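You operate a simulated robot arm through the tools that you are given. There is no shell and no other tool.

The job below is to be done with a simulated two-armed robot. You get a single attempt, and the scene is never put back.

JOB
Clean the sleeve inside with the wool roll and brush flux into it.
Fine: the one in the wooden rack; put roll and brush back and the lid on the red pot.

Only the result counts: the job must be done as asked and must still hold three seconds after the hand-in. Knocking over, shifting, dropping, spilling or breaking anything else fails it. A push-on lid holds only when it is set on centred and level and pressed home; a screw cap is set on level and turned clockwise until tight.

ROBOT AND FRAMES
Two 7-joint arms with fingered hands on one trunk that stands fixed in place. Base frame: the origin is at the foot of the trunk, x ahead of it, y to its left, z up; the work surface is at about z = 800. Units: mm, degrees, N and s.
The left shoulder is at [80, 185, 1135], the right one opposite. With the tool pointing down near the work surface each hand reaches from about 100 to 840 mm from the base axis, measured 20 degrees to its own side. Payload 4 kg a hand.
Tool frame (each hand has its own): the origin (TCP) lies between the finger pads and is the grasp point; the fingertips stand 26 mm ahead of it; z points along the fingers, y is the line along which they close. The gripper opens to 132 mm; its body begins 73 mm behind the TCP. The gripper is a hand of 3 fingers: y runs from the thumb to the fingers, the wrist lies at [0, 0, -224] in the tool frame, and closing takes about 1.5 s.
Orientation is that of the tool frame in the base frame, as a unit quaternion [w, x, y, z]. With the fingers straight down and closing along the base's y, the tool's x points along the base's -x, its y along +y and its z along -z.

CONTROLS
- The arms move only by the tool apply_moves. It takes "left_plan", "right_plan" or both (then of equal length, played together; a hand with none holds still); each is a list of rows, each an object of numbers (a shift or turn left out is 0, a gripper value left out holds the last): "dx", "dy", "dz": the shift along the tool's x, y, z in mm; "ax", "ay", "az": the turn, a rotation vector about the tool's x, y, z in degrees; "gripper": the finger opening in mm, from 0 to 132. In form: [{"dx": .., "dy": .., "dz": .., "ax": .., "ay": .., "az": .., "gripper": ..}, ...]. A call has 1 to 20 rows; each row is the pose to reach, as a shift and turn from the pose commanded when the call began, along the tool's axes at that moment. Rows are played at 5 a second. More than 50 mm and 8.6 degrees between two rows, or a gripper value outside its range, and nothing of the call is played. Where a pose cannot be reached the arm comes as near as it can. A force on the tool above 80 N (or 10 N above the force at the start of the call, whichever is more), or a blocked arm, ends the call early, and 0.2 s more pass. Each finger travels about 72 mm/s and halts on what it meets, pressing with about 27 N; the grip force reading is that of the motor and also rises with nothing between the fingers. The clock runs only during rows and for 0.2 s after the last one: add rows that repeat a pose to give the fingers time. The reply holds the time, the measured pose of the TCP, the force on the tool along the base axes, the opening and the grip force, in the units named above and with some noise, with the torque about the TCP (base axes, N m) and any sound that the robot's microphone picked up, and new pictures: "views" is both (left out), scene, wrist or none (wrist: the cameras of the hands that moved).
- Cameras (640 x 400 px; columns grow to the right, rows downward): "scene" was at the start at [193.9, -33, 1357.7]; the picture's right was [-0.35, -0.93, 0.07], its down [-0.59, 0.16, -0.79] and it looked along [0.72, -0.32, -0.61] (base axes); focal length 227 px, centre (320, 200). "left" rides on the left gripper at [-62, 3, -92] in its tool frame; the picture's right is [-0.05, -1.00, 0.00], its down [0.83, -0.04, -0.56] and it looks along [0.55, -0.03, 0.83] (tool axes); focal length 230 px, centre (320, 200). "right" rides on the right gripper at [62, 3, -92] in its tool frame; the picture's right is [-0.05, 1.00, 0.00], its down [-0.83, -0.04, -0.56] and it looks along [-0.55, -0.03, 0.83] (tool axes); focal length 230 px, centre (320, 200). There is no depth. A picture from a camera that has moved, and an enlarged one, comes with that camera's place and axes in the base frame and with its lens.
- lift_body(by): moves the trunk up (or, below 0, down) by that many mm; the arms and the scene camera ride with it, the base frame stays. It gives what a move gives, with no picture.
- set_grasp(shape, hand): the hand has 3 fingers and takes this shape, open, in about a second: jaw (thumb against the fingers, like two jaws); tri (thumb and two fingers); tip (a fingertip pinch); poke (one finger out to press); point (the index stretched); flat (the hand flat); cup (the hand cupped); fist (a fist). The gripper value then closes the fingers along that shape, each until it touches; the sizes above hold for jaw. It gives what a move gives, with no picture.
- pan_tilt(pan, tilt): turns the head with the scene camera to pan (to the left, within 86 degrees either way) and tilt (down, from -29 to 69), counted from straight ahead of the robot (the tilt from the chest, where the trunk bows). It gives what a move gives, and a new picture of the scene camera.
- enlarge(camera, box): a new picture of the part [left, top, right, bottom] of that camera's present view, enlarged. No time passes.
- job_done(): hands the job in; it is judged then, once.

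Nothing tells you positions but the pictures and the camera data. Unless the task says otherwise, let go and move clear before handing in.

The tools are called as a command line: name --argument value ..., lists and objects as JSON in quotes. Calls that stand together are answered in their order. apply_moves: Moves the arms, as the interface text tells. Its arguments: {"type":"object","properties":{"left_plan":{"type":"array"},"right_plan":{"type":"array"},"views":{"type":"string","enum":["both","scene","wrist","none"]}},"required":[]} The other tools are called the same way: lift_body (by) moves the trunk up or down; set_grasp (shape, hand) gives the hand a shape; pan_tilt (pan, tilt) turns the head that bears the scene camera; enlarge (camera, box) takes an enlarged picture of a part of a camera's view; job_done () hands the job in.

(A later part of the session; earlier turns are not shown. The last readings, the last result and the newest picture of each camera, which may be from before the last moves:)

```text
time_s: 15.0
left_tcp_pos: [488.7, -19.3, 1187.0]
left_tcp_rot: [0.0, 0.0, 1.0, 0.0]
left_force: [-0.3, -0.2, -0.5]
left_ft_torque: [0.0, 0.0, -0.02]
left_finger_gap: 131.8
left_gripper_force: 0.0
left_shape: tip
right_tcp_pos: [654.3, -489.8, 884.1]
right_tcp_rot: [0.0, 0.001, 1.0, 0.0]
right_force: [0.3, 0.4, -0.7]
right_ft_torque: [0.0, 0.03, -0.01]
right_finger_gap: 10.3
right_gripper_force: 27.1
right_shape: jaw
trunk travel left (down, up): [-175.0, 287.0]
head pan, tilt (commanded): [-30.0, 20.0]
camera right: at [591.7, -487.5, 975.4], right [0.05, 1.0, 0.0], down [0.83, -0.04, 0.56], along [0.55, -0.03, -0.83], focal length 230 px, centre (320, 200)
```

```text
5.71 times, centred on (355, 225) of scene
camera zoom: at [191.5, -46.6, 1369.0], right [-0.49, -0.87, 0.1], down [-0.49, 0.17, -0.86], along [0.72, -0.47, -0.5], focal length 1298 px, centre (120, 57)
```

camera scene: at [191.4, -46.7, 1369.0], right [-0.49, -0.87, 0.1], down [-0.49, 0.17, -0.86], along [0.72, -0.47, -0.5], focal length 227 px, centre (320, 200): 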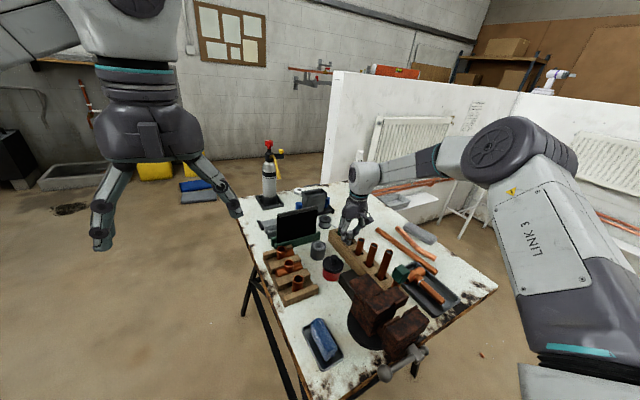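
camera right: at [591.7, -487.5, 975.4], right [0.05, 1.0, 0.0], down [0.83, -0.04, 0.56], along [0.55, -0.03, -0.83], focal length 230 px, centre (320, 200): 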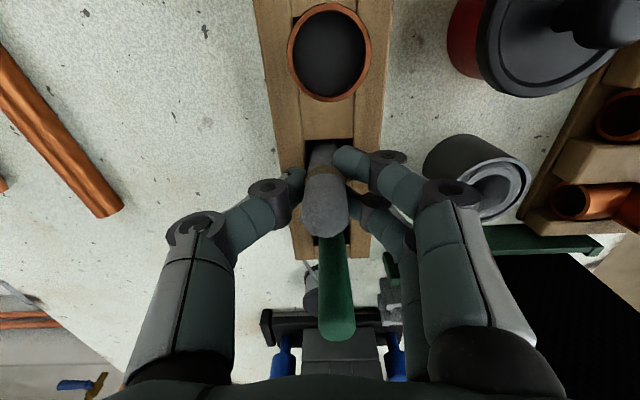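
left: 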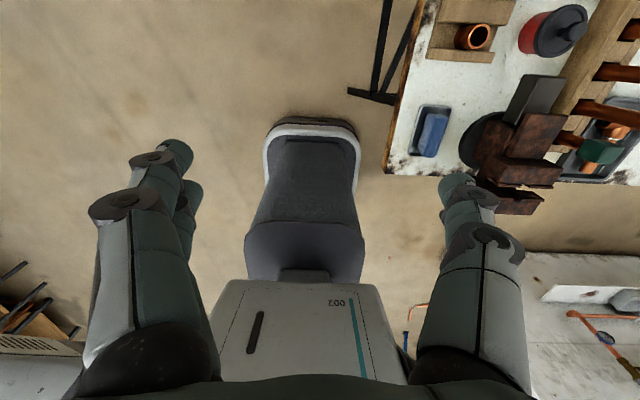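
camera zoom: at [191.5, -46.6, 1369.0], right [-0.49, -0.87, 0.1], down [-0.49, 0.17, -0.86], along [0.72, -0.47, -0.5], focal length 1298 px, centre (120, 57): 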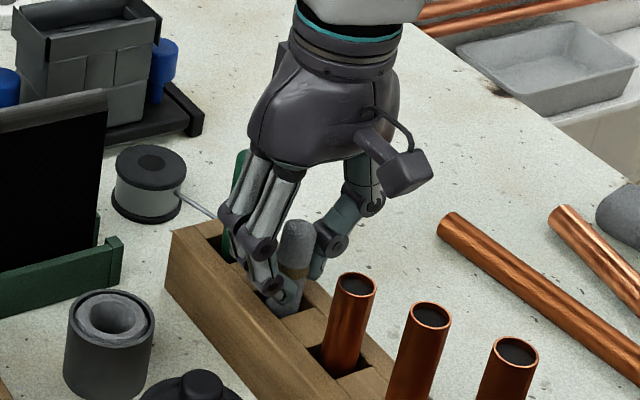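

The roll now stands nearly vertical in the grip. I'll lift it straight up and check how it hangs.

apply_moves --right_plan '[{"dz": -5}, {"dz": -15}, {"dz": -30}, {"dz": -50}, {"dz": -75}, {"dz": -100}, {"dz": -120}, {"dz": -120}]' --views "both"

enlarge --camera "scene" --box '[320, 150, 400, 260]'

enlarge --camera "right" --box '[240, 100, 400, 260]'

enlarge --camera "left" --box '[400, 0, 640, 200]'

```text
time_s: 16.8
left_tcp_pos: [489.4, -18.7, 1187.1]
left_tcp_rot: [-0.001, 0.0, 1.0, 0.0]
left_force: [0.1, -0.2, 0.6]
left_ft_torque: [-0.02, 0.0, 0.0]
left_finger_gap: 132.0
left_gripper_force: 0.0
left_shape: tip
right_tcp_pos: [654.2, -489.3, 1002.7]
right_tcp_rot: [0.0, 0.001, 1.0, 0.0]
right_force: [-0.7, 0.2, -0.5]
right_ft_torque: [0.02, -0.01, 0.01]
right_finger_gap: 10.3
right_gripper_force: 27.1
right_shape: jaw
trunk travel left (down, up): [-175.0, 287.0]
head pan, tilt (commanded): [-30.0, 20.0]
camera scene: at [191.8, -46.8, 1368.9], right [-0.49, -0.87, 0.1], down [-0.49, 0.17, -0.86], along [0.72, -0.47, -0.5], focal length 227 px, centre (320, 200)
camera right: at [591.9, -486.6, 1094.7], right [0.05, 1.0, 0.0], down [0.83, -0.04, 0.55], along [0.55, -0.03, -0.83], focal length 230 px, centre (320, 200)
```

scene: 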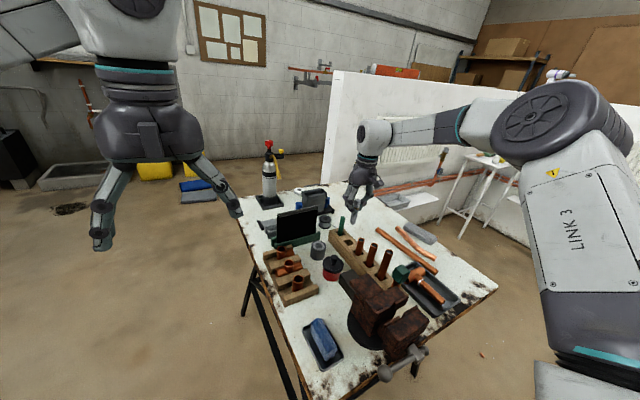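
right: 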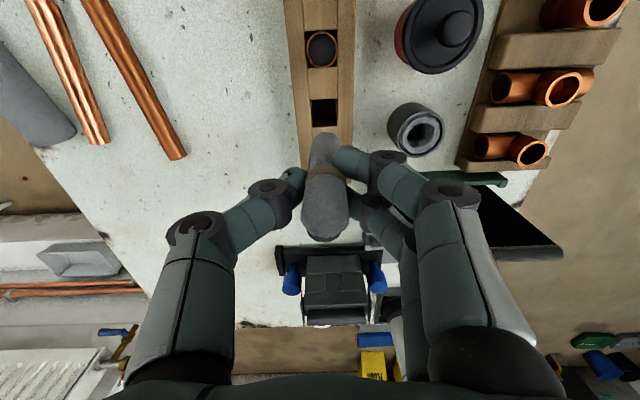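

```text
3.64 times, centred on (360, 205) of scene
camera zoom: at [191.8, -46.8, 1368.9], right [-0.49, -0.87, 0.1], down [-0.49, 0.17, -0.86], along [0.72, -0.47, -0.5], focal length 826 px, centre (174, 182)
```

zoom: 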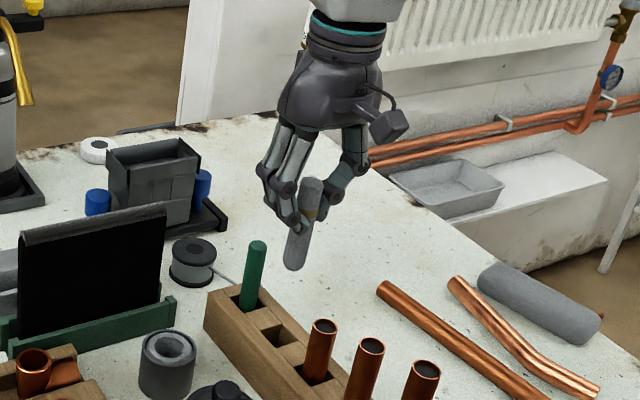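

```text
2.50 times, centred on (320, 180) of right
camera zoom: at [591.9, -486.6, 1094.7], right [0.05, 1.0, 0.0], down [0.83, -0.04, 0.55], along [0.55, -0.03, -0.83], focal length 575 px, centre (320, 250)
```

zoom: 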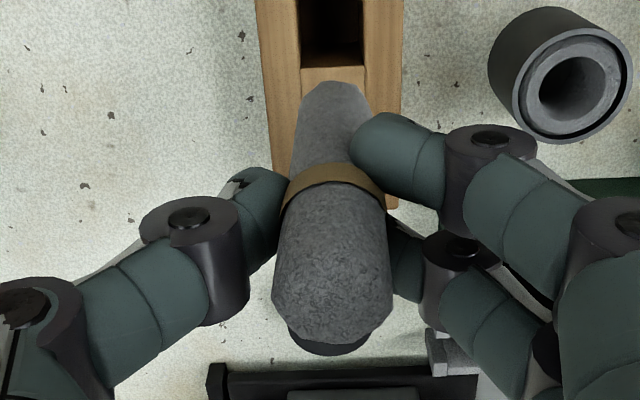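

```text
2.00 times, centred on (520, 100) of left
camera zoom: at [550.0, -15.7, 1279.0], right [0.05, -1.0, 0.0], down [-0.83, -0.04, 0.56], along [-0.55, -0.03, -0.83], focal length 460 px, centre (-80, 400)
```

zoom: 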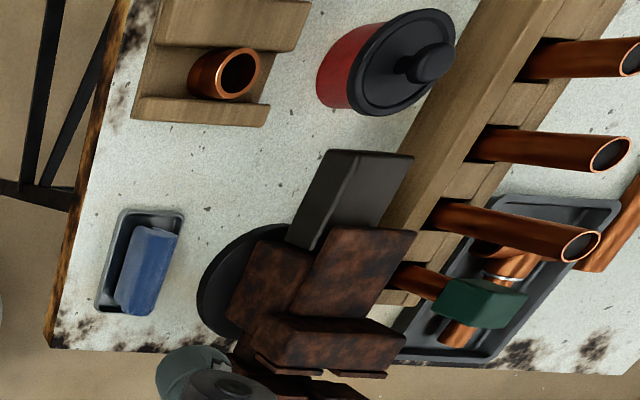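

The roll is held firmly and vertically, about 85 mm long with its bottom ≈76 mm below the TCP. I'll carry it over the sleeve at [572, −253] (moving the left hand aside) and check the alignment from above.

apply_moves --right_plan '[{"dx": 14, "dy": 39}, {"dx": 28, "dy": 79}, {"dx": 42, "dy": 118}, {"dx": 56, "dy": 158}, {"dx": 70, "dy": 197}, {"dx": 82, "dy": 236}, {"dx": 82, "dy": 236}, {"dx": 82, "dy": 236}]' --left_plan '[{"dy": 20}, {"dy": 40}, {"dy": 60}, {"dy": 80}, {"dy": 100}, {"dy": 120}, {"dy": 140}, {"dy": 140}]' --views "both"

enlarge --camera "right" --box '[240, 60, 400, 260]'

enlarge --camera "scene" --box '[250, 200, 350, 310]'

```text
time_s: 18.6
left_tcp_pos: [488.7, 121.9, 1187.4]
left_tcp_rot: [0.0, 0.0, 1.0, 0.0]
left_force: [-0.1, -0.2, -0.3]
left_ft_torque: [-0.02, 0.01, 0.03]
left_finger_gap: 131.8
left_gripper_force: 0.2
left_shape: tip
right_tcp_pos: [571.0, -253.8, 1002.3]
right_tcp_rot: [0.0, 0.001, 1.0, -0.001]
right_force: [0.0, 0.2, -0.9]
right_ft_torque: [0.01, -0.02, -0.03]
right_finger_gap: 10.6
right_gripper_force: 26.6
right_shape: jaw
trunk travel left (down, up): [-175.0, 287.0]
head pan, tilt (commanded): [-30.0, 20.0]
camera scene: at [191.7, -47.0, 1369.0], right [-0.49, -0.87, 0.1], down [-0.49, 0.17, -0.86], along [0.72, -0.47, -0.5], focal length 227 px, centre (320, 200)
camera right: at [509.5, -250.8, 1094.8], right [0.05, 1.0, 0.0], down [0.83, -0.04, 0.55], along [0.55, -0.03, -0.83], focal length 230 px, centre (320, 200)
camera left: at [549.1, 125.0, 1279.8], right [0.05, -1.0, 0.0], down [-0.83, -0.04, 0.56], along [-0.55, -0.03, -0.83], focal length 230 px, centre (320, 200)
```

scene: 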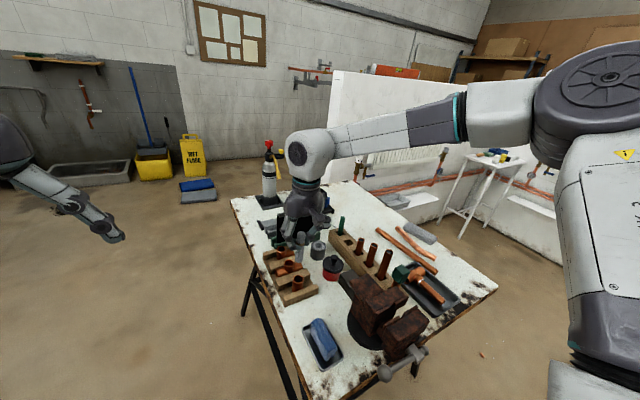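
right: 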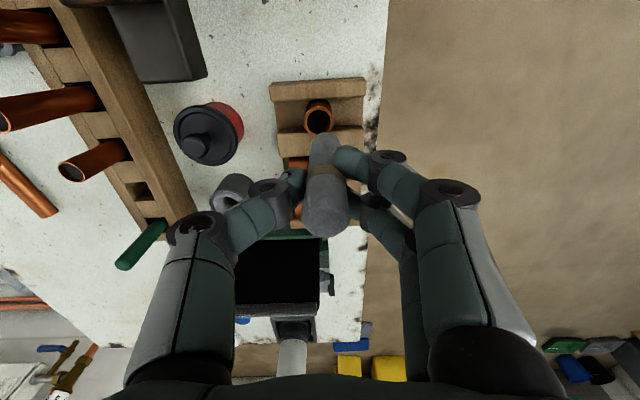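
left: 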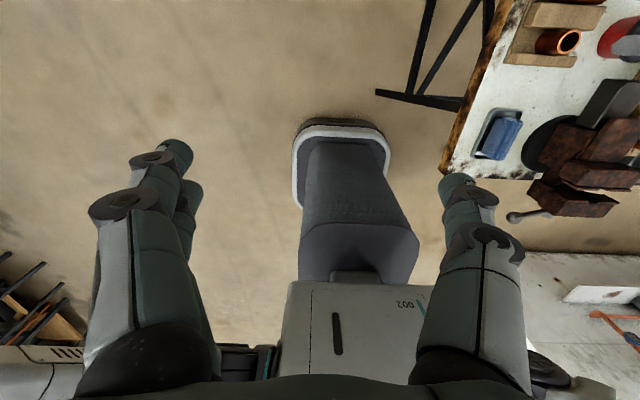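

```text
2.00 times, centred on (320, 160) of right
camera zoom: at [509.5, -250.8, 1094.8], right [0.05, 1.0, 0.0], down [0.83, -0.04, 0.55], along [0.55, -0.03, -0.83], focal length 460 px, centre (320, 280)
```

zoom: 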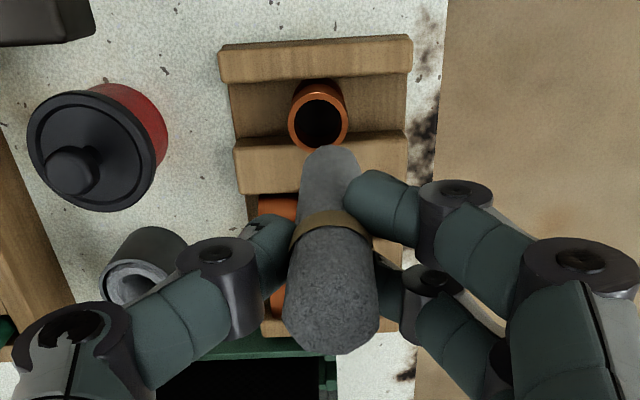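

```text
3.64 times, centred on (300, 255) of scene
camera zoom: at [191.7, -47.0, 1369.0], right [-0.49, -0.87, 0.1], down [-0.49, 0.17, -0.86], along [0.72, -0.47, -0.5], focal length 826 px, centre (393, 0)
```

zoom: 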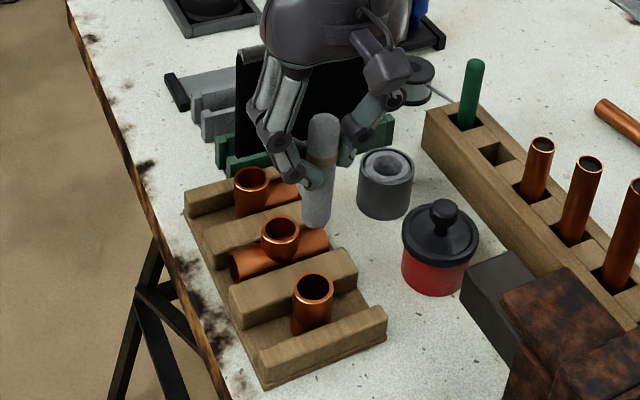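

enlarge --camera "right" --box '[290, 90, 350, 150]'

enlarge --camera "scene" --box '[310, 225, 350, 295]'

```text
6.67 times, centred on (320, 120) of right
camera zoom: at [509.5, -250.8, 1094.8], right [0.05, 1.0, 0.0], down [0.83, -0.04, 0.55], along [0.55, -0.03, -0.83], focal length 1534 px, centre (320, 733)
```

zoom: 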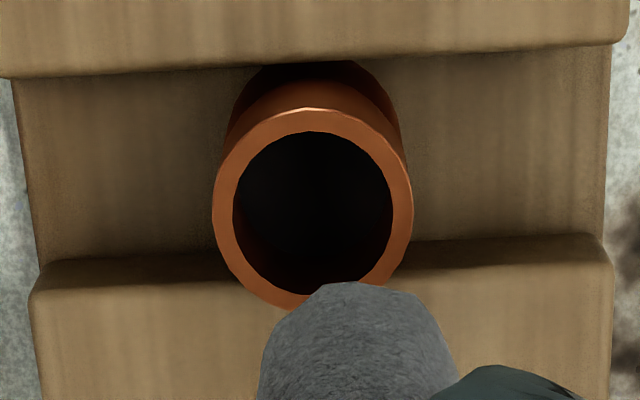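

```text
5.71 times, centred on (330, 260) of scene
camera zoom: at [191.7, -47.0, 1369.0], right [-0.49, -0.87, 0.1], down [-0.49, 0.17, -0.86], along [0.72, -0.47, -0.5], focal length 1298 px, centre (263, -143)
```

zoom: 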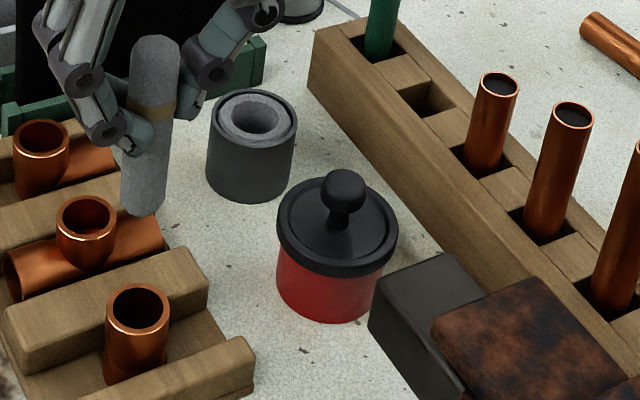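

enlarge --camera "right" --box '[280, 120, 370, 245]'

enlarge --camera "scene" --box '[285, 225, 315, 295]'

```text
3.20 times, centred on (325, 182) of right
camera zoom: at [509.5, -250.8, 1094.8], right [0.05, 1.0, 0.0], down [0.83, -0.04, 0.55], along [0.55, -0.03, -0.83], focal length 736 px, centre (304, 256)
```

zoom: 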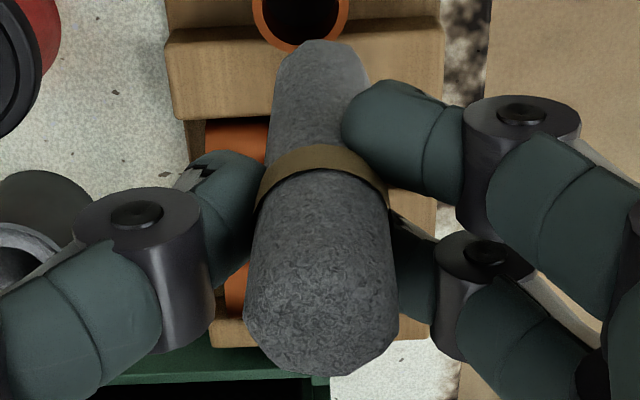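

```text
5.71 times, centred on (300, 260) of scene
camera zoom: at [191.7, -47.0, 1369.0], right [-0.49, -0.87, 0.1], down [-0.49, 0.17, -0.86], along [0.72, -0.47, -0.5], focal length 1298 px, centre (434, -143)
```

zoom: 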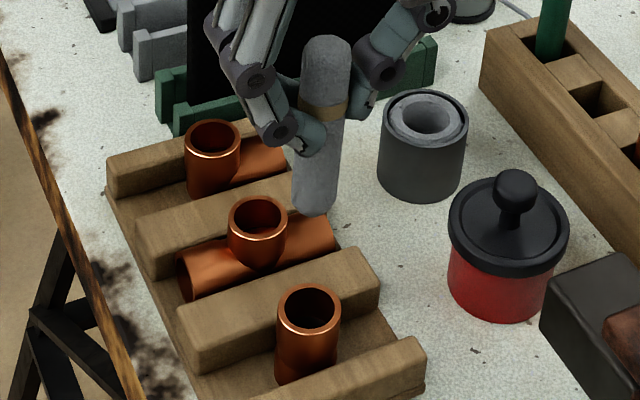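

I measure the sleeve bore at about 24.5 mm against a 21 mm roll, and the roll tip needs to shift about +4 mm in x and −5.4 mm in y to be centred. I'll apply that and lower the tip to just above the rim, then recheck.

apply_moves --right_plan '[{"dx": -2, "dy": -3}, {"dx": -4, "dy": -5.4}, {"dx": -4, "dy": -5.4, "dz": 20}, {"dx": -4, "dy": -5.4, "dz": 45}, {"dx": -4, "dy": -5.4, "dz": 63}, {"dx": -4, "dy": -5.4, "dz": 63}]' --views "wrist"

enlarge --camera "right" --box '[270, 90, 370, 200]'

enlarge --camera "scene" --box '[280, 245, 320, 305]'

```text
time_s: 20.0
left_tcp_pos: [487.0, 122.7, 1187.9]
left_tcp_rot: [0.0, 0.0, 1.0, 0.001]
left_force: [0.0, 1.4, -0.7]
left_ft_torque: [0.01, 0.04, -0.01]
left_finger_gap: 132.0
left_gripper_force: 0.0
left_shape: tip
right_tcp_pos: [576.6, -259.2, 939.4]
right_tcp_rot: [0.0, 0.0, 1.0, 0.0]
right_force: [0.2, -0.5, -0.4]
right_ft_torque: [0.04, -0.03, 0.04]
right_finger_gap: 10.3
right_gripper_force: 27.1
right_shape: jaw
trunk travel left (down, up): [-175.0, 287.0]
head pan, tilt (commanded): [-30.0, 20.0]
camera right: at [513.2, -256.5, 1031.4], right [0.05, 1.0, 0.0], down [0.83, -0.04, 0.56], along [0.55, -0.03, -0.83], focal length 230 px, centre (320, 200)
```

right: 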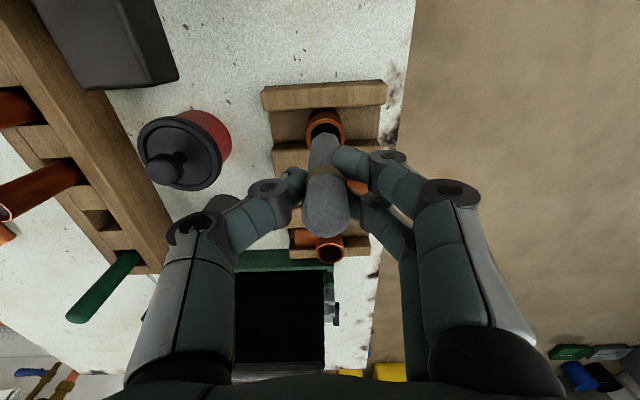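

```text
3.64 times, centred on (320, 145) of right
camera zoom: at [513.2, -256.5, 1031.4], right [0.05, 1.0, 0.0], down [0.83, -0.04, 0.56], along [0.55, -0.03, -0.83], focal length 837 px, centre (320, 400)
```

zoom: 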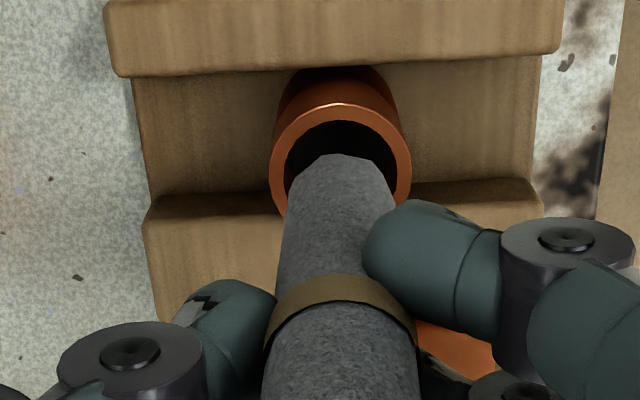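

```text
6.67 times, centred on (300, 275) of scene
camera zoom: at [191.2, -46.4, 1369.1], right [-0.49, -0.87, 0.1], down [-0.49, 0.17, -0.86], along [0.72, -0.47, -0.5], focal length 1515 px, centre (453, -300)
```

zoom: 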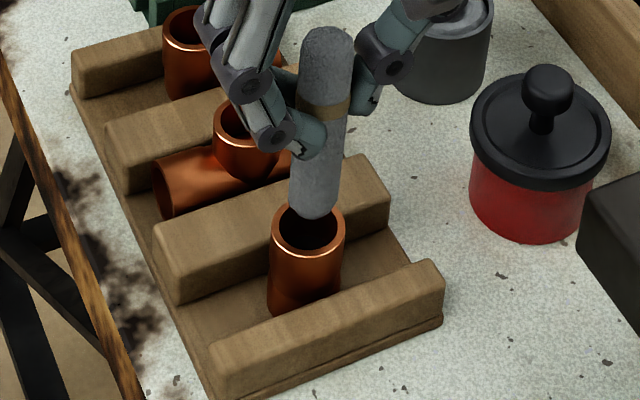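

The tip looks about 1.5 mm short in x and centred in y. I'll correct that and lower a further 22 mm so the chamfered tip just enters the sleeve, watching the forces.

apply_moves --right_plan '[{"dx": -1.5}, {"dx": -1.5, "dz": 8}, {"dx": -1.5, "dz": 14}, {"dx": -1.5, "dz": 20}, {"dx": -1.5, "dz": 24}, {"dx": -1.5, "dz": 24}]' --views "wrist"

enlarge --camera "right" --box '[270, 90, 370, 200]'

enlarge --camera "scene" --box '[280, 245, 320, 305]'

```text
time_s: 21.4
left_tcp_pos: [488.0, 121.3, 1188.5]
left_tcp_rot: [0.0, 0.0, 1.0, 0.001]
left_force: [0.1, 1.1, 0.6]
left_ft_torque: [0.0, -0.01, -0.03]
left_finger_gap: 132.1
left_gripper_force: 0.1
left_shape: tip
right_tcp_pos: [578.6, -260.1, 917.2]
right_tcp_rot: [0.0, 0.001, 1.0, 0.001]
right_force: [-0.3, 0.6, -0.8]
right_ft_torque: [0.0, -0.05, -0.03]
right_finger_gap: 10.3
right_gripper_force: 27.0
right_shape: jaw
trunk travel left (down, up): [-175.0, 287.0]
head pan, tilt (commanded): [-30.0, 20.0]
camera right: at [515.5, -256.6, 1007.8], right [0.05, 1.0, 0.0], down [0.83, -0.04, 0.56], along [0.55, -0.03, -0.83], focal length 230 px, centre (320, 200)
```

right: 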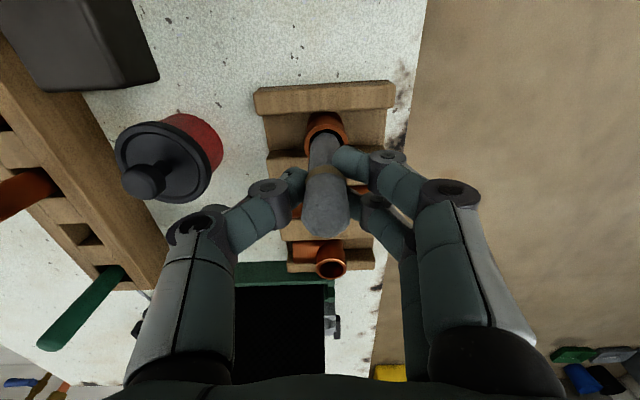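

```text
3.64 times, centred on (320, 145) of right
camera zoom: at [515.5, -256.6, 1007.8], right [0.05, 1.0, 0.0], down [0.83, -0.04, 0.56], along [0.55, -0.03, -0.83], focal length 837 px, centre (320, 400)
```

zoom: 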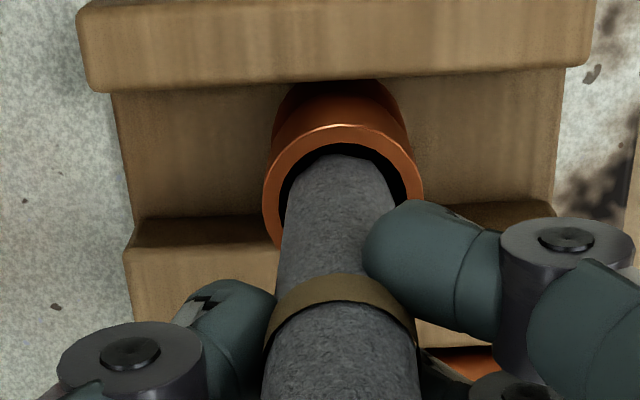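

```text
6.67 times, centred on (300, 275) of scene
camera zoom: at [191.4, -46.5, 1369.1], right [-0.49, -0.87, 0.1], down [-0.49, 0.17, -0.86], along [0.72, -0.47, -0.5], focal length 1515 px, centre (453, -300)
```

zoom: 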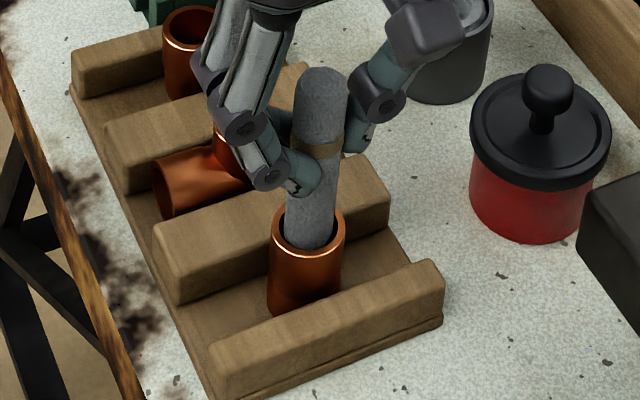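

The tip is inside the sleeve with no contact force. I'll nudge slightly and lower it 25 mm further into the sleeve in small steps.

apply_moves --right_plan '[{"dx": -0.8, "dy": 0.4, "dz": 4}, {"dx": -0.8, "dy": 0.4, "dz": 8}, {"dx": -0.8, "dy": 0.4, "dz": 12}, {"dx": -0.8, "dy": 0.4, "dz": 16}, {"dx": -0.8, "dy": 0.4, "dz": 20}, {"dx": -0.8, "dy": 0.4, "dz": 24}, {"dx": -0.8, "dy": 0.4, "dz": 24}]' --views "wrist"

enlarge --camera "right" --box '[270, 90, 370, 200]'

enlarge --camera "scene" --box '[280, 245, 320, 305]'

```text
time_s: 23.0
left_tcp_pos: [483.5, 124.2, 1190.3]
left_tcp_rot: [0.002, 0.0, 1.0, -0.001]
left_force: [0.2, -0.1, -0.6]
left_ft_torque: [0.02, 0.04, -0.02]
left_finger_gap: 131.7
left_gripper_force: 0.0
left_shape: tip
right_tcp_pos: [577.2, -256.9, 900.4]
right_tcp_rot: [0.007, 0.001, 1.0, 0.001]
right_force: [0.3, -4.0, 56.2]
right_ft_torque: [0.1, -0.14, -0.03]
right_finger_gap: 15.9
right_gripper_force: 27.0
right_shape: jaw
trunk travel left (down, up): [-175.0, 287.0]
head pan, tilt (commanded): [-30.0, 20.0]
camera right: at [514.3, -254.1, 991.8], right [0.05, 1.0, 0.0], down [0.82, -0.04, 0.57], along [0.57, -0.03, -0.82], focal length 230 px, centre (320, 200)
```

right: 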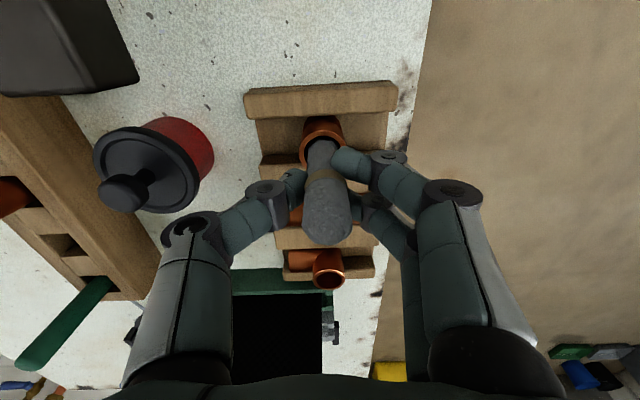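

```text
3.64 times, centred on (320, 145) of right
camera zoom: at [514.3, -254.1, 991.8], right [0.05, 1.0, 0.0], down [0.82, -0.04, 0.57], along [0.57, -0.03, -0.82], focal length 837 px, centre (320, 400)
```

zoom: 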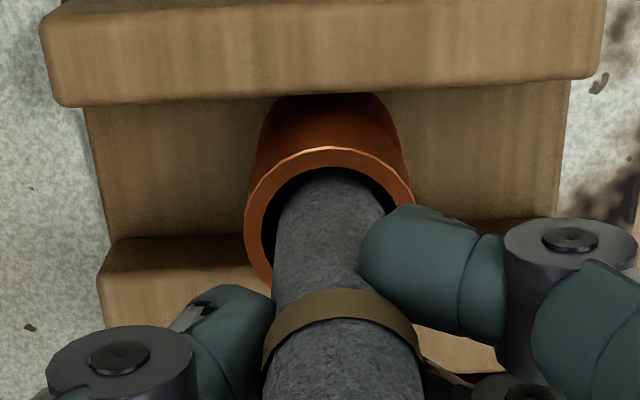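

```text
6.67 times, centred on (300, 275) of scene
camera zoom: at [185.4, -44.5, 1370.6], right [-0.49, -0.87, 0.1], down [-0.48, 0.17, -0.86], along [0.73, -0.47, -0.5], focal length 1515 px, centre (453, -300)
```

zoom: 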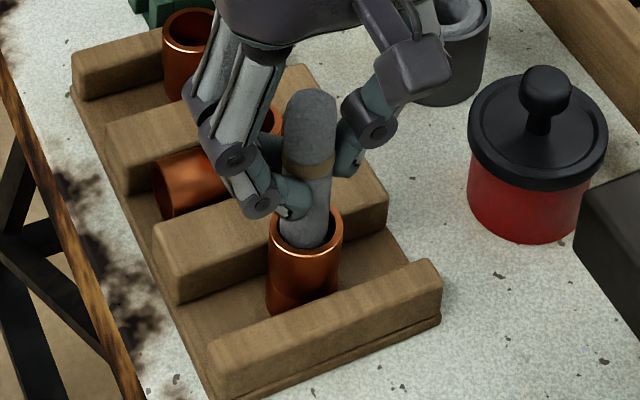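

I felt 56 N upward at about mid-sleeve depth: the roll has probably met the sleeve's inner stop. I'll back off to relieve the force and look.

apply_moves --right_plan '[{"dz": -5}, {"dz": -10}, {"dz": -10}]' --views "wrist"

enlarge --camera "right" --box '[270, 90, 370, 200]'

enlarge --camera "scene" --box '[280, 245, 320, 305]'

```text
time_s: 23.8
left_tcp_pos: [486.9, 122.9, 1188.9]
left_tcp_rot: [0.0, 0.001, 1.0, -0.002]
left_force: [-0.2, 0.0, 0.4]
left_ft_torque: [0.0, 0.02, -0.03]
left_finger_gap: 131.8
left_gripper_force: 0.0
left_shape: tip
right_tcp_pos: [577.8, -259.7, 903.6]
right_tcp_rot: [-0.001, 0.0, 1.0, -0.001]
right_force: [2.6, 2.8, 19.4]
right_ft_torque: [0.15, -0.08, 0.01]
right_finger_gap: 14.3
right_gripper_force: 27.1
right_shape: jaw
trunk travel left (down, up): [-175.0, 287.0]
head pan, tilt (commanded): [-30.0, 20.0]
camera right: at [514.9, -255.4, 994.2], right [0.05, 1.0, 0.0], down [0.83, -0.04, 0.55], along [0.55, -0.03, -0.83], focal length 230 px, centre (320, 200)
```

right: 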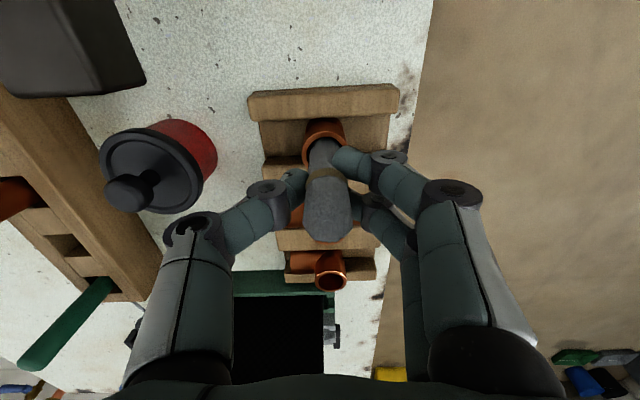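

```text
3.64 times, centred on (320, 145) of right
camera zoom: at [514.9, -255.4, 994.2], right [0.05, 1.0, 0.0], down [0.83, -0.04, 0.55], along [0.55, -0.03, -0.83], focal length 837 px, centre (320, 400)
```

zoom: 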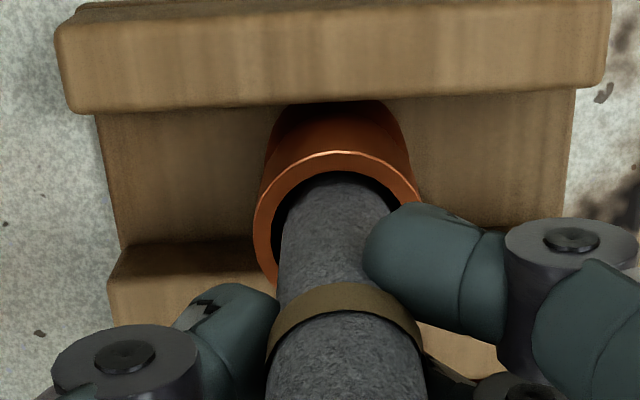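

```text
6.67 times, centred on (300, 275) of scene
camera zoom: at [189.8, -45.3, 1369.1], right [-0.49, -0.87, 0.1], down [-0.49, 0.17, -0.86], along [0.72, -0.47, -0.5], focal length 1515 px, centre (453, -300)
```

zoom: 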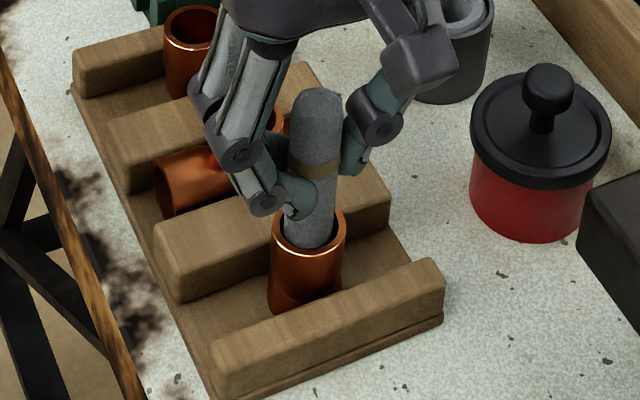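

The roll is centred in the bore and stops about mid-depth, consistent with an inner stop. I'll ease up to zero force and then scrub with small strokes and twists about the roll's own axis.

apply_moves --right_plan '[{"dz": -2}, {"dz": -4}, {"dz": -4}]' --views "none"

enlarge --camera "right" --box '[280, 110, 360, 240]'

enlarge --camera "scene" --box '[280, 245, 320, 305]'

```text
time_s: 24.6
left_tcp_pos: [487.2, 122.5, 1187.2]
left_tcp_rot: [0.0, 0.0, 1.0, 0.0]
left_force: [0.7, 0.3, -0.4]
left_ft_torque: [0.01, 0.0, -0.03]
left_finger_gap: 131.7
left_gripper_force: 0.0
left_shape: tip
right_tcp_pos: [576.8, -260.6, 904.8]
right_tcp_rot: [-0.002, 0.0, 1.0, -0.001]
right_force: [-0.6, -0.3, 0.2]
right_ft_torque: [0.01, -0.01, -0.01]
right_finger_gap: 11.9
right_gripper_force: 27.2
right_shape: jaw
trunk travel left (down, up): [-175.0, 287.0]
head pan, tilt (commanded): [-30.0, 20.0]
```

```text
3.08 times, centred on (320, 175) of right
camera zoom: at [515.5, -257.0, 997.5], right [0.05, 1.0, 0.0], down [0.83, -0.04, 0.55], along [0.55, -0.03, -0.83], focal length 708 px, centre (320, 277)
```

zoom: 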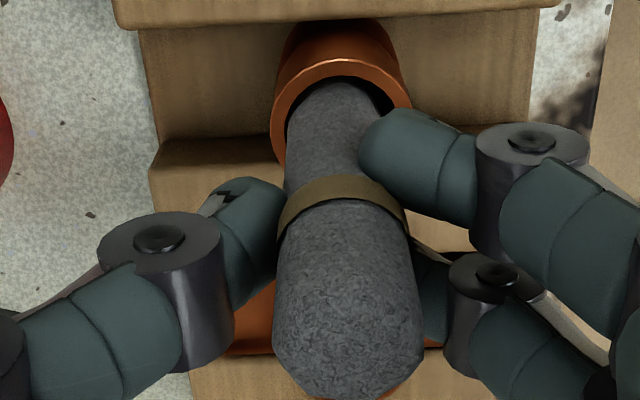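

```text
6.67 times, centred on (300, 275) of scene
camera zoom: at [191.5, -46.6, 1368.9], right [-0.49, -0.87, 0.1], down [-0.49, 0.17, -0.86], along [0.72, -0.47, -0.5], focal length 1515 px, centre (453, -300)
```

zoom: 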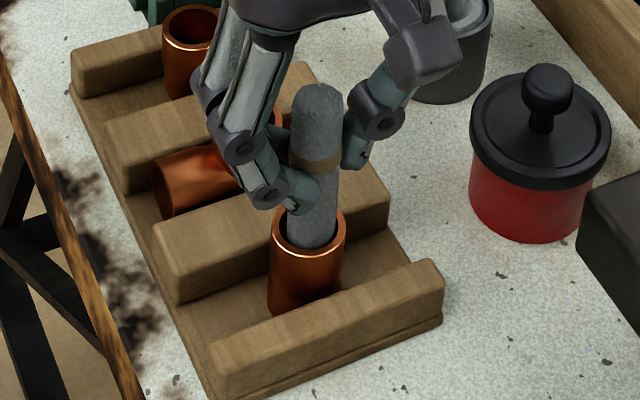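

Force is back to zero with the roll still inside the bore. I'll scrub now: twist ±24° about the roll's axis combined with axial strokes, then small circles against the wall.

apply_moves --right_plan '[{"az": 8, "dx": 0.6, "dz": -2}, {"az": 16, "dx": 1.1, "dy": 0.2, "dz": -5}, {"az": 24, "dx": 1.6, "dy": 0.4, "dz": -8}, {"az": 16, "dx": 1.1, "dy": 0.2, "dz": -5}, {"az": 8, "dx": 0.6, "dz": -2}, {"az": 0, "dz": 0}, {"az": -8, "dx": -0.6, "dz": -2}, {"az": -16, "dx": -1.1, "dy": 0.2, "dz": -5}, {"az": -24, "dx": -1.6, "dy": 0.4, "dz": -8}, {"az": -16, "dx": -1.1, "dy": 0.2, "dz": -5}, {"az": -8, "dx": -0.6, "dz": -2}, {"az": 0, "dz": 0}, {"dx": 1.8, "dz": -1}, {"dx": 1.3, "dy": 1.3, "dz": -2}, {"dy": 1.8, "dz": -3}, {"dx": -1.3, "dy": 1.3, "dz": -4}, {"dx": -1.8, "dz": -4}, {"dx": -1.3, "dy": -1.3, "dz": -3}, {"dy": -1.8, "dz": -2}, {"dz": -1}]' --views "wrist"

enlarge --camera "scene" --box '[280, 245, 320, 305]'

enlarge --camera "right" --box '[280, 110, 360, 240]'

```text
time_s: 28.8
left_tcp_pos: [486.9, 122.8, 1187.7]
left_tcp_rot: [0.0, -0.001, 1.0, 0.0]
left_force: [-0.5, 0.0, 0.0]
left_ft_torque: [0.02, 0.01, -0.01]
left_finger_gap: 131.7
left_gripper_force: 0.1
left_shape: tip
right_tcp_pos: [579.1, -259.1, 907.7]
right_tcp_rot: [0.001, 0.001, 1.0, -0.001]
right_force: [0.0, 0.8, -0.4]
right_ft_torque: [0.01, 0.04, 0.01]
right_finger_gap: 12.1
right_gripper_force: 27.2
right_shape: jaw
trunk travel left (down, up): [-175.0, 287.0]
head pan, tilt (commanded): [-30.0, 20.0]
camera right: at [516.4, -255.9, 999.0], right [0.05, 1.0, 0.0], down [0.83, -0.04, 0.55], along [0.55, -0.03, -0.83], focal length 230 px, centre (320, 200)
```

right: 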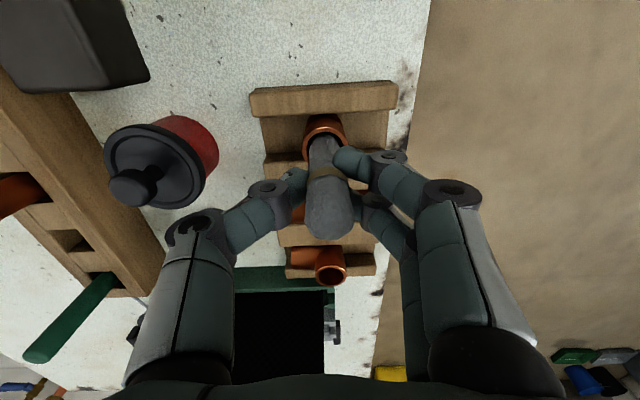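

```text
6.67 times, centred on (300, 275) of scene
camera zoom: at [191.6, -46.5, 1369.0], right [-0.49, -0.87, 0.1], down [-0.49, 0.17, -0.86], along [0.72, -0.47, -0.5], focal length 1515 px, centre (453, -300)
```

zoom: 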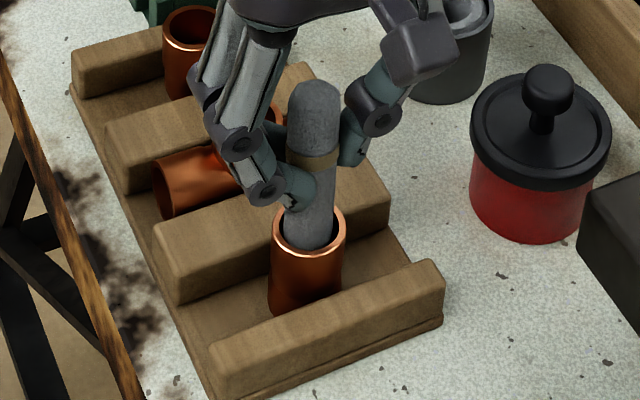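

```text
3.08 times, centred on (320, 175) of right
camera zoom: at [516.4, -255.9, 999.0], right [0.05, 1.0, 0.0], down [0.83, -0.04, 0.55], along [0.55, -0.03, -0.83], focal length 708 px, centre (320, 277)
```

zoom: 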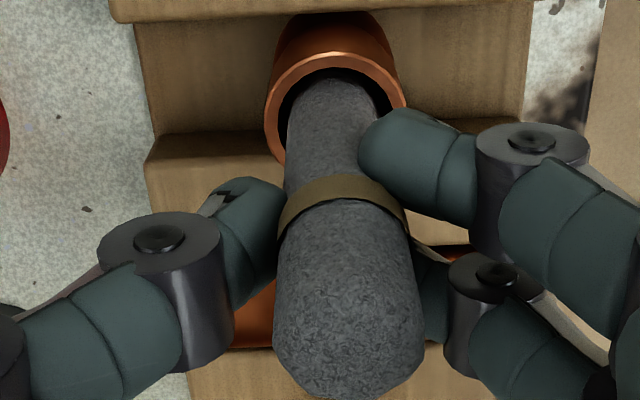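

I'll raise the roll clear now and look into the bore for any sign of the cleaning (or of an inner stop).

apply_moves --right_plan '[{"dz": -10}, {"dz": -20}, {"dz": -40}, {"dz": -70}, {"dz": -100}, {"dz": -100}]' --views "wrist"

enlarge --camera "right" --box '[300, 100, 340, 140]'

enlarge --camera "scene" --box '[285, 265, 315, 300]'

enlarge --camera "scene" --box '[260, 220, 340, 310]'

```text
time_s: 30.2
left_tcp_pos: [488.0, 121.7, 1187.2]
left_tcp_rot: [0.001, 0.0, 1.0, 0.0]
left_force: [-0.7, -1.1, 0.0]
left_ft_torque: [0.02, 0.01, -0.02]
left_finger_gap: 131.9
left_gripper_force: 0.1
left_shape: tip
right_tcp_pos: [578.9, -258.1, 1007.2]
right_tcp_rot: [0.0, 0.0, 1.0, -0.001]
right_force: [-0.1, 0.3, -0.8]
right_ft_torque: [-0.02, -0.01, 0.01]
right_finger_gap: 12.1
right_gripper_force: 26.6
right_shape: jaw
trunk travel left (down, up): [-175.0, 287.0]
head pan, tilt (commanded): [-30.0, 20.0]
camera right: at [516.7, -254.8, 1098.6], right [0.05, 1.0, 0.0], down [0.83, -0.04, 0.55], along [0.55, -0.03, -0.83], focal length 230 px, centre (320, 200)
```

right: 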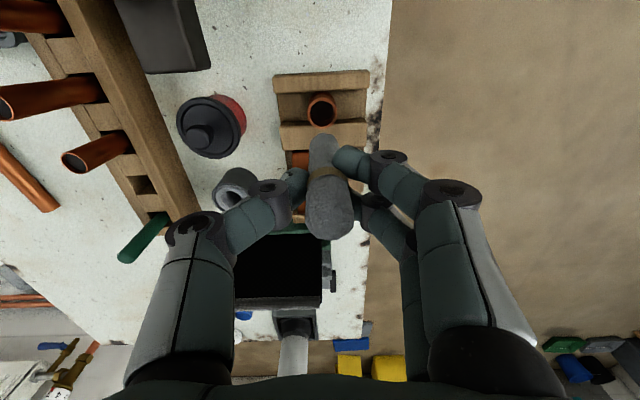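

```text
10.00 times, centred on (320, 120) of right
camera zoom: at [516.7, -254.8, 1098.6], right [0.05, 1.0, 0.0], down [0.83, -0.04, 0.55], along [0.55, -0.03, -0.83], focal length 2301 px, centre (320, 1000)
```

zoom: 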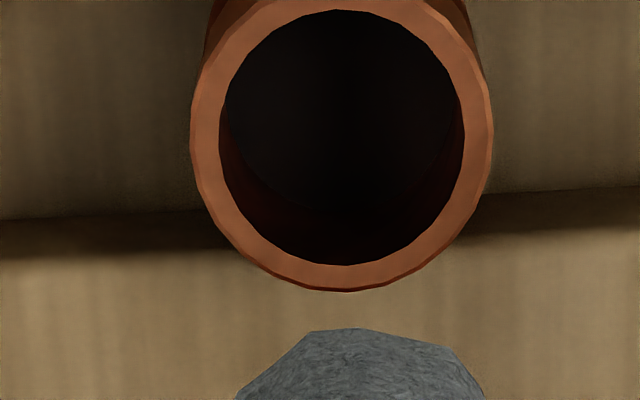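

```text
11.43 times, centred on (300, 282) of scene
camera zoom: at [191.9, -46.7, 1368.9], right [-0.49, -0.87, 0.1], down [-0.49, 0.17, -0.86], along [0.72, -0.47, -0.51], focal length 2597 px, centre (549, -743)
```

zoom: 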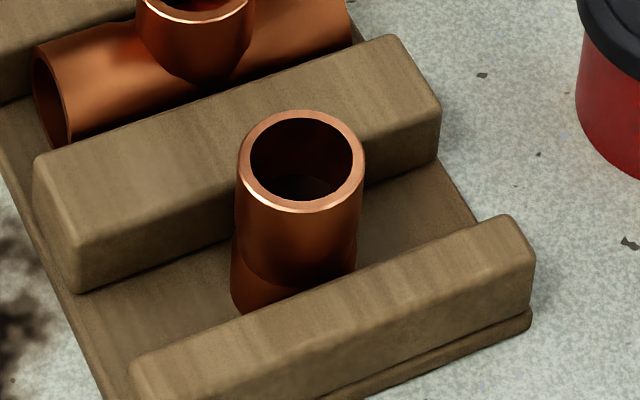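

```text
4.44 times, centred on (300, 265) of scene
camera zoom: at [191.9, -46.7, 1368.9], right [-0.49, -0.87, 0.1], down [-0.49, 0.17, -0.86], along [0.72, -0.47, -0.51], focal length 1010 px, centre (409, -89)
```

zoom: 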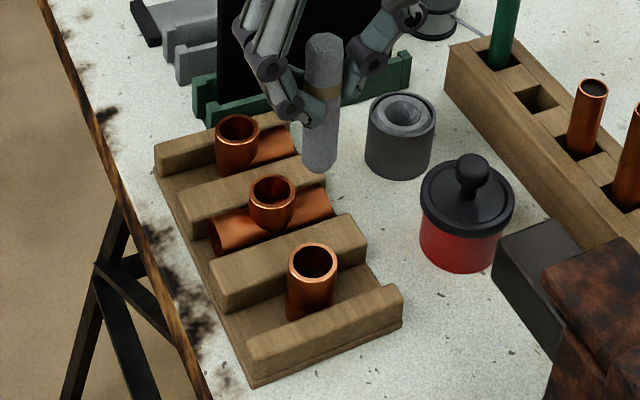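

The bore has a visible inner stop at mid-depth, and the sleeve hasn't moved. To be thorough I'll re-insert and scrub a good deal more with twists and strokes.

apply_moves --right_plan '[{"dy": -0.6, "dz": 30}, {"dy": -0.6, "dz": 60}, {"dy": -0.6, "dz": 76}, {"dy": -0.6, "dz": 84}, {"dy": -0.6, "dz": 90}, {"dy": -0.6, "dz": 96}, {"dy": -0.6, "dz": 101}, {"dy": -0.6, "dz": 103}, {"dy": -0.6, "dz": 103}]' --views "none"

enlarge --camera "scene" --box '[280, 245, 320, 305]'

enlarge --camera "right" --box '[280, 110, 360, 240]'

```text
time_s: 32.2
left_tcp_pos: [489.0, 121.4, 1187.5]
left_tcp_rot: [0.0, -0.001, 1.0, 0.0]
left_force: [-0.5, 0.1, -0.4]
left_ft_torque: [0.0, 0.02, -0.02]
left_finger_gap: 131.9
left_gripper_force: 0.0
left_shape: tip
right_tcp_pos: [578.1, -260.3, 904.8]
right_tcp_rot: [0.0, 0.002, 1.0, 0.0]
right_force: [-1.6, 0.1, -0.1]
right_ft_torque: [0.01, 0.02, -0.01]
right_finger_gap: 11.8
right_gripper_force: 26.4
right_shape: jaw
trunk travel left (down, up): [-175.0, 287.0]
head pan, tilt (commanded): [-30.0, 20.0]
```

```text
6.67 times, centred on (300, 275) of scene
camera zoom: at [191.5, -46.5, 1369.1], right [-0.49, -0.87, 0.1], down [-0.49, 0.17, -0.86], along [0.72, -0.47, -0.5], focal length 1515 px, centre (453, -300)
```

zoom: 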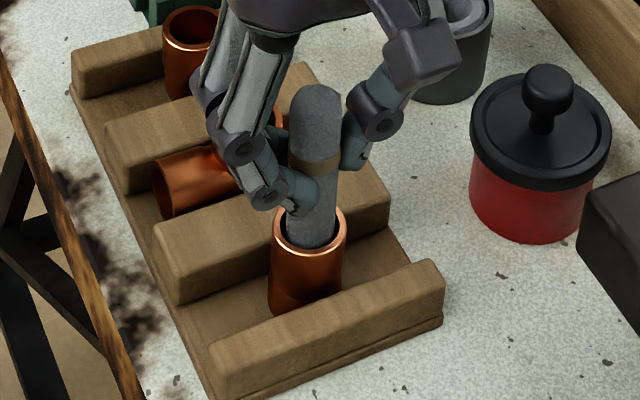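

```text
3.08 times, centred on (320, 175) of right
camera zoom: at [516.2, -257.0, 996.2], right [0.05, 1.0, 0.0], down [0.83, -0.04, 0.56], along [0.55, -0.03, -0.83], focal length 708 px, centre (320, 277)
```

zoom: 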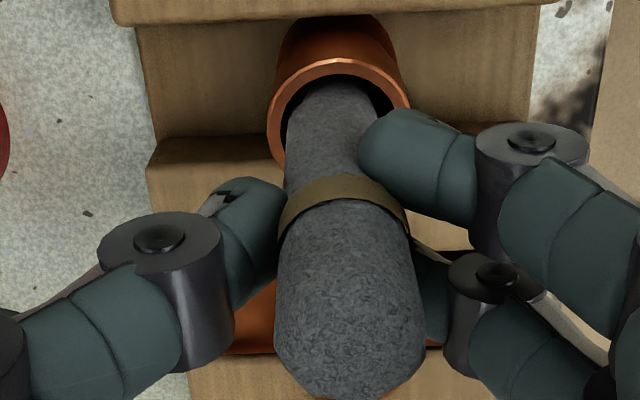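

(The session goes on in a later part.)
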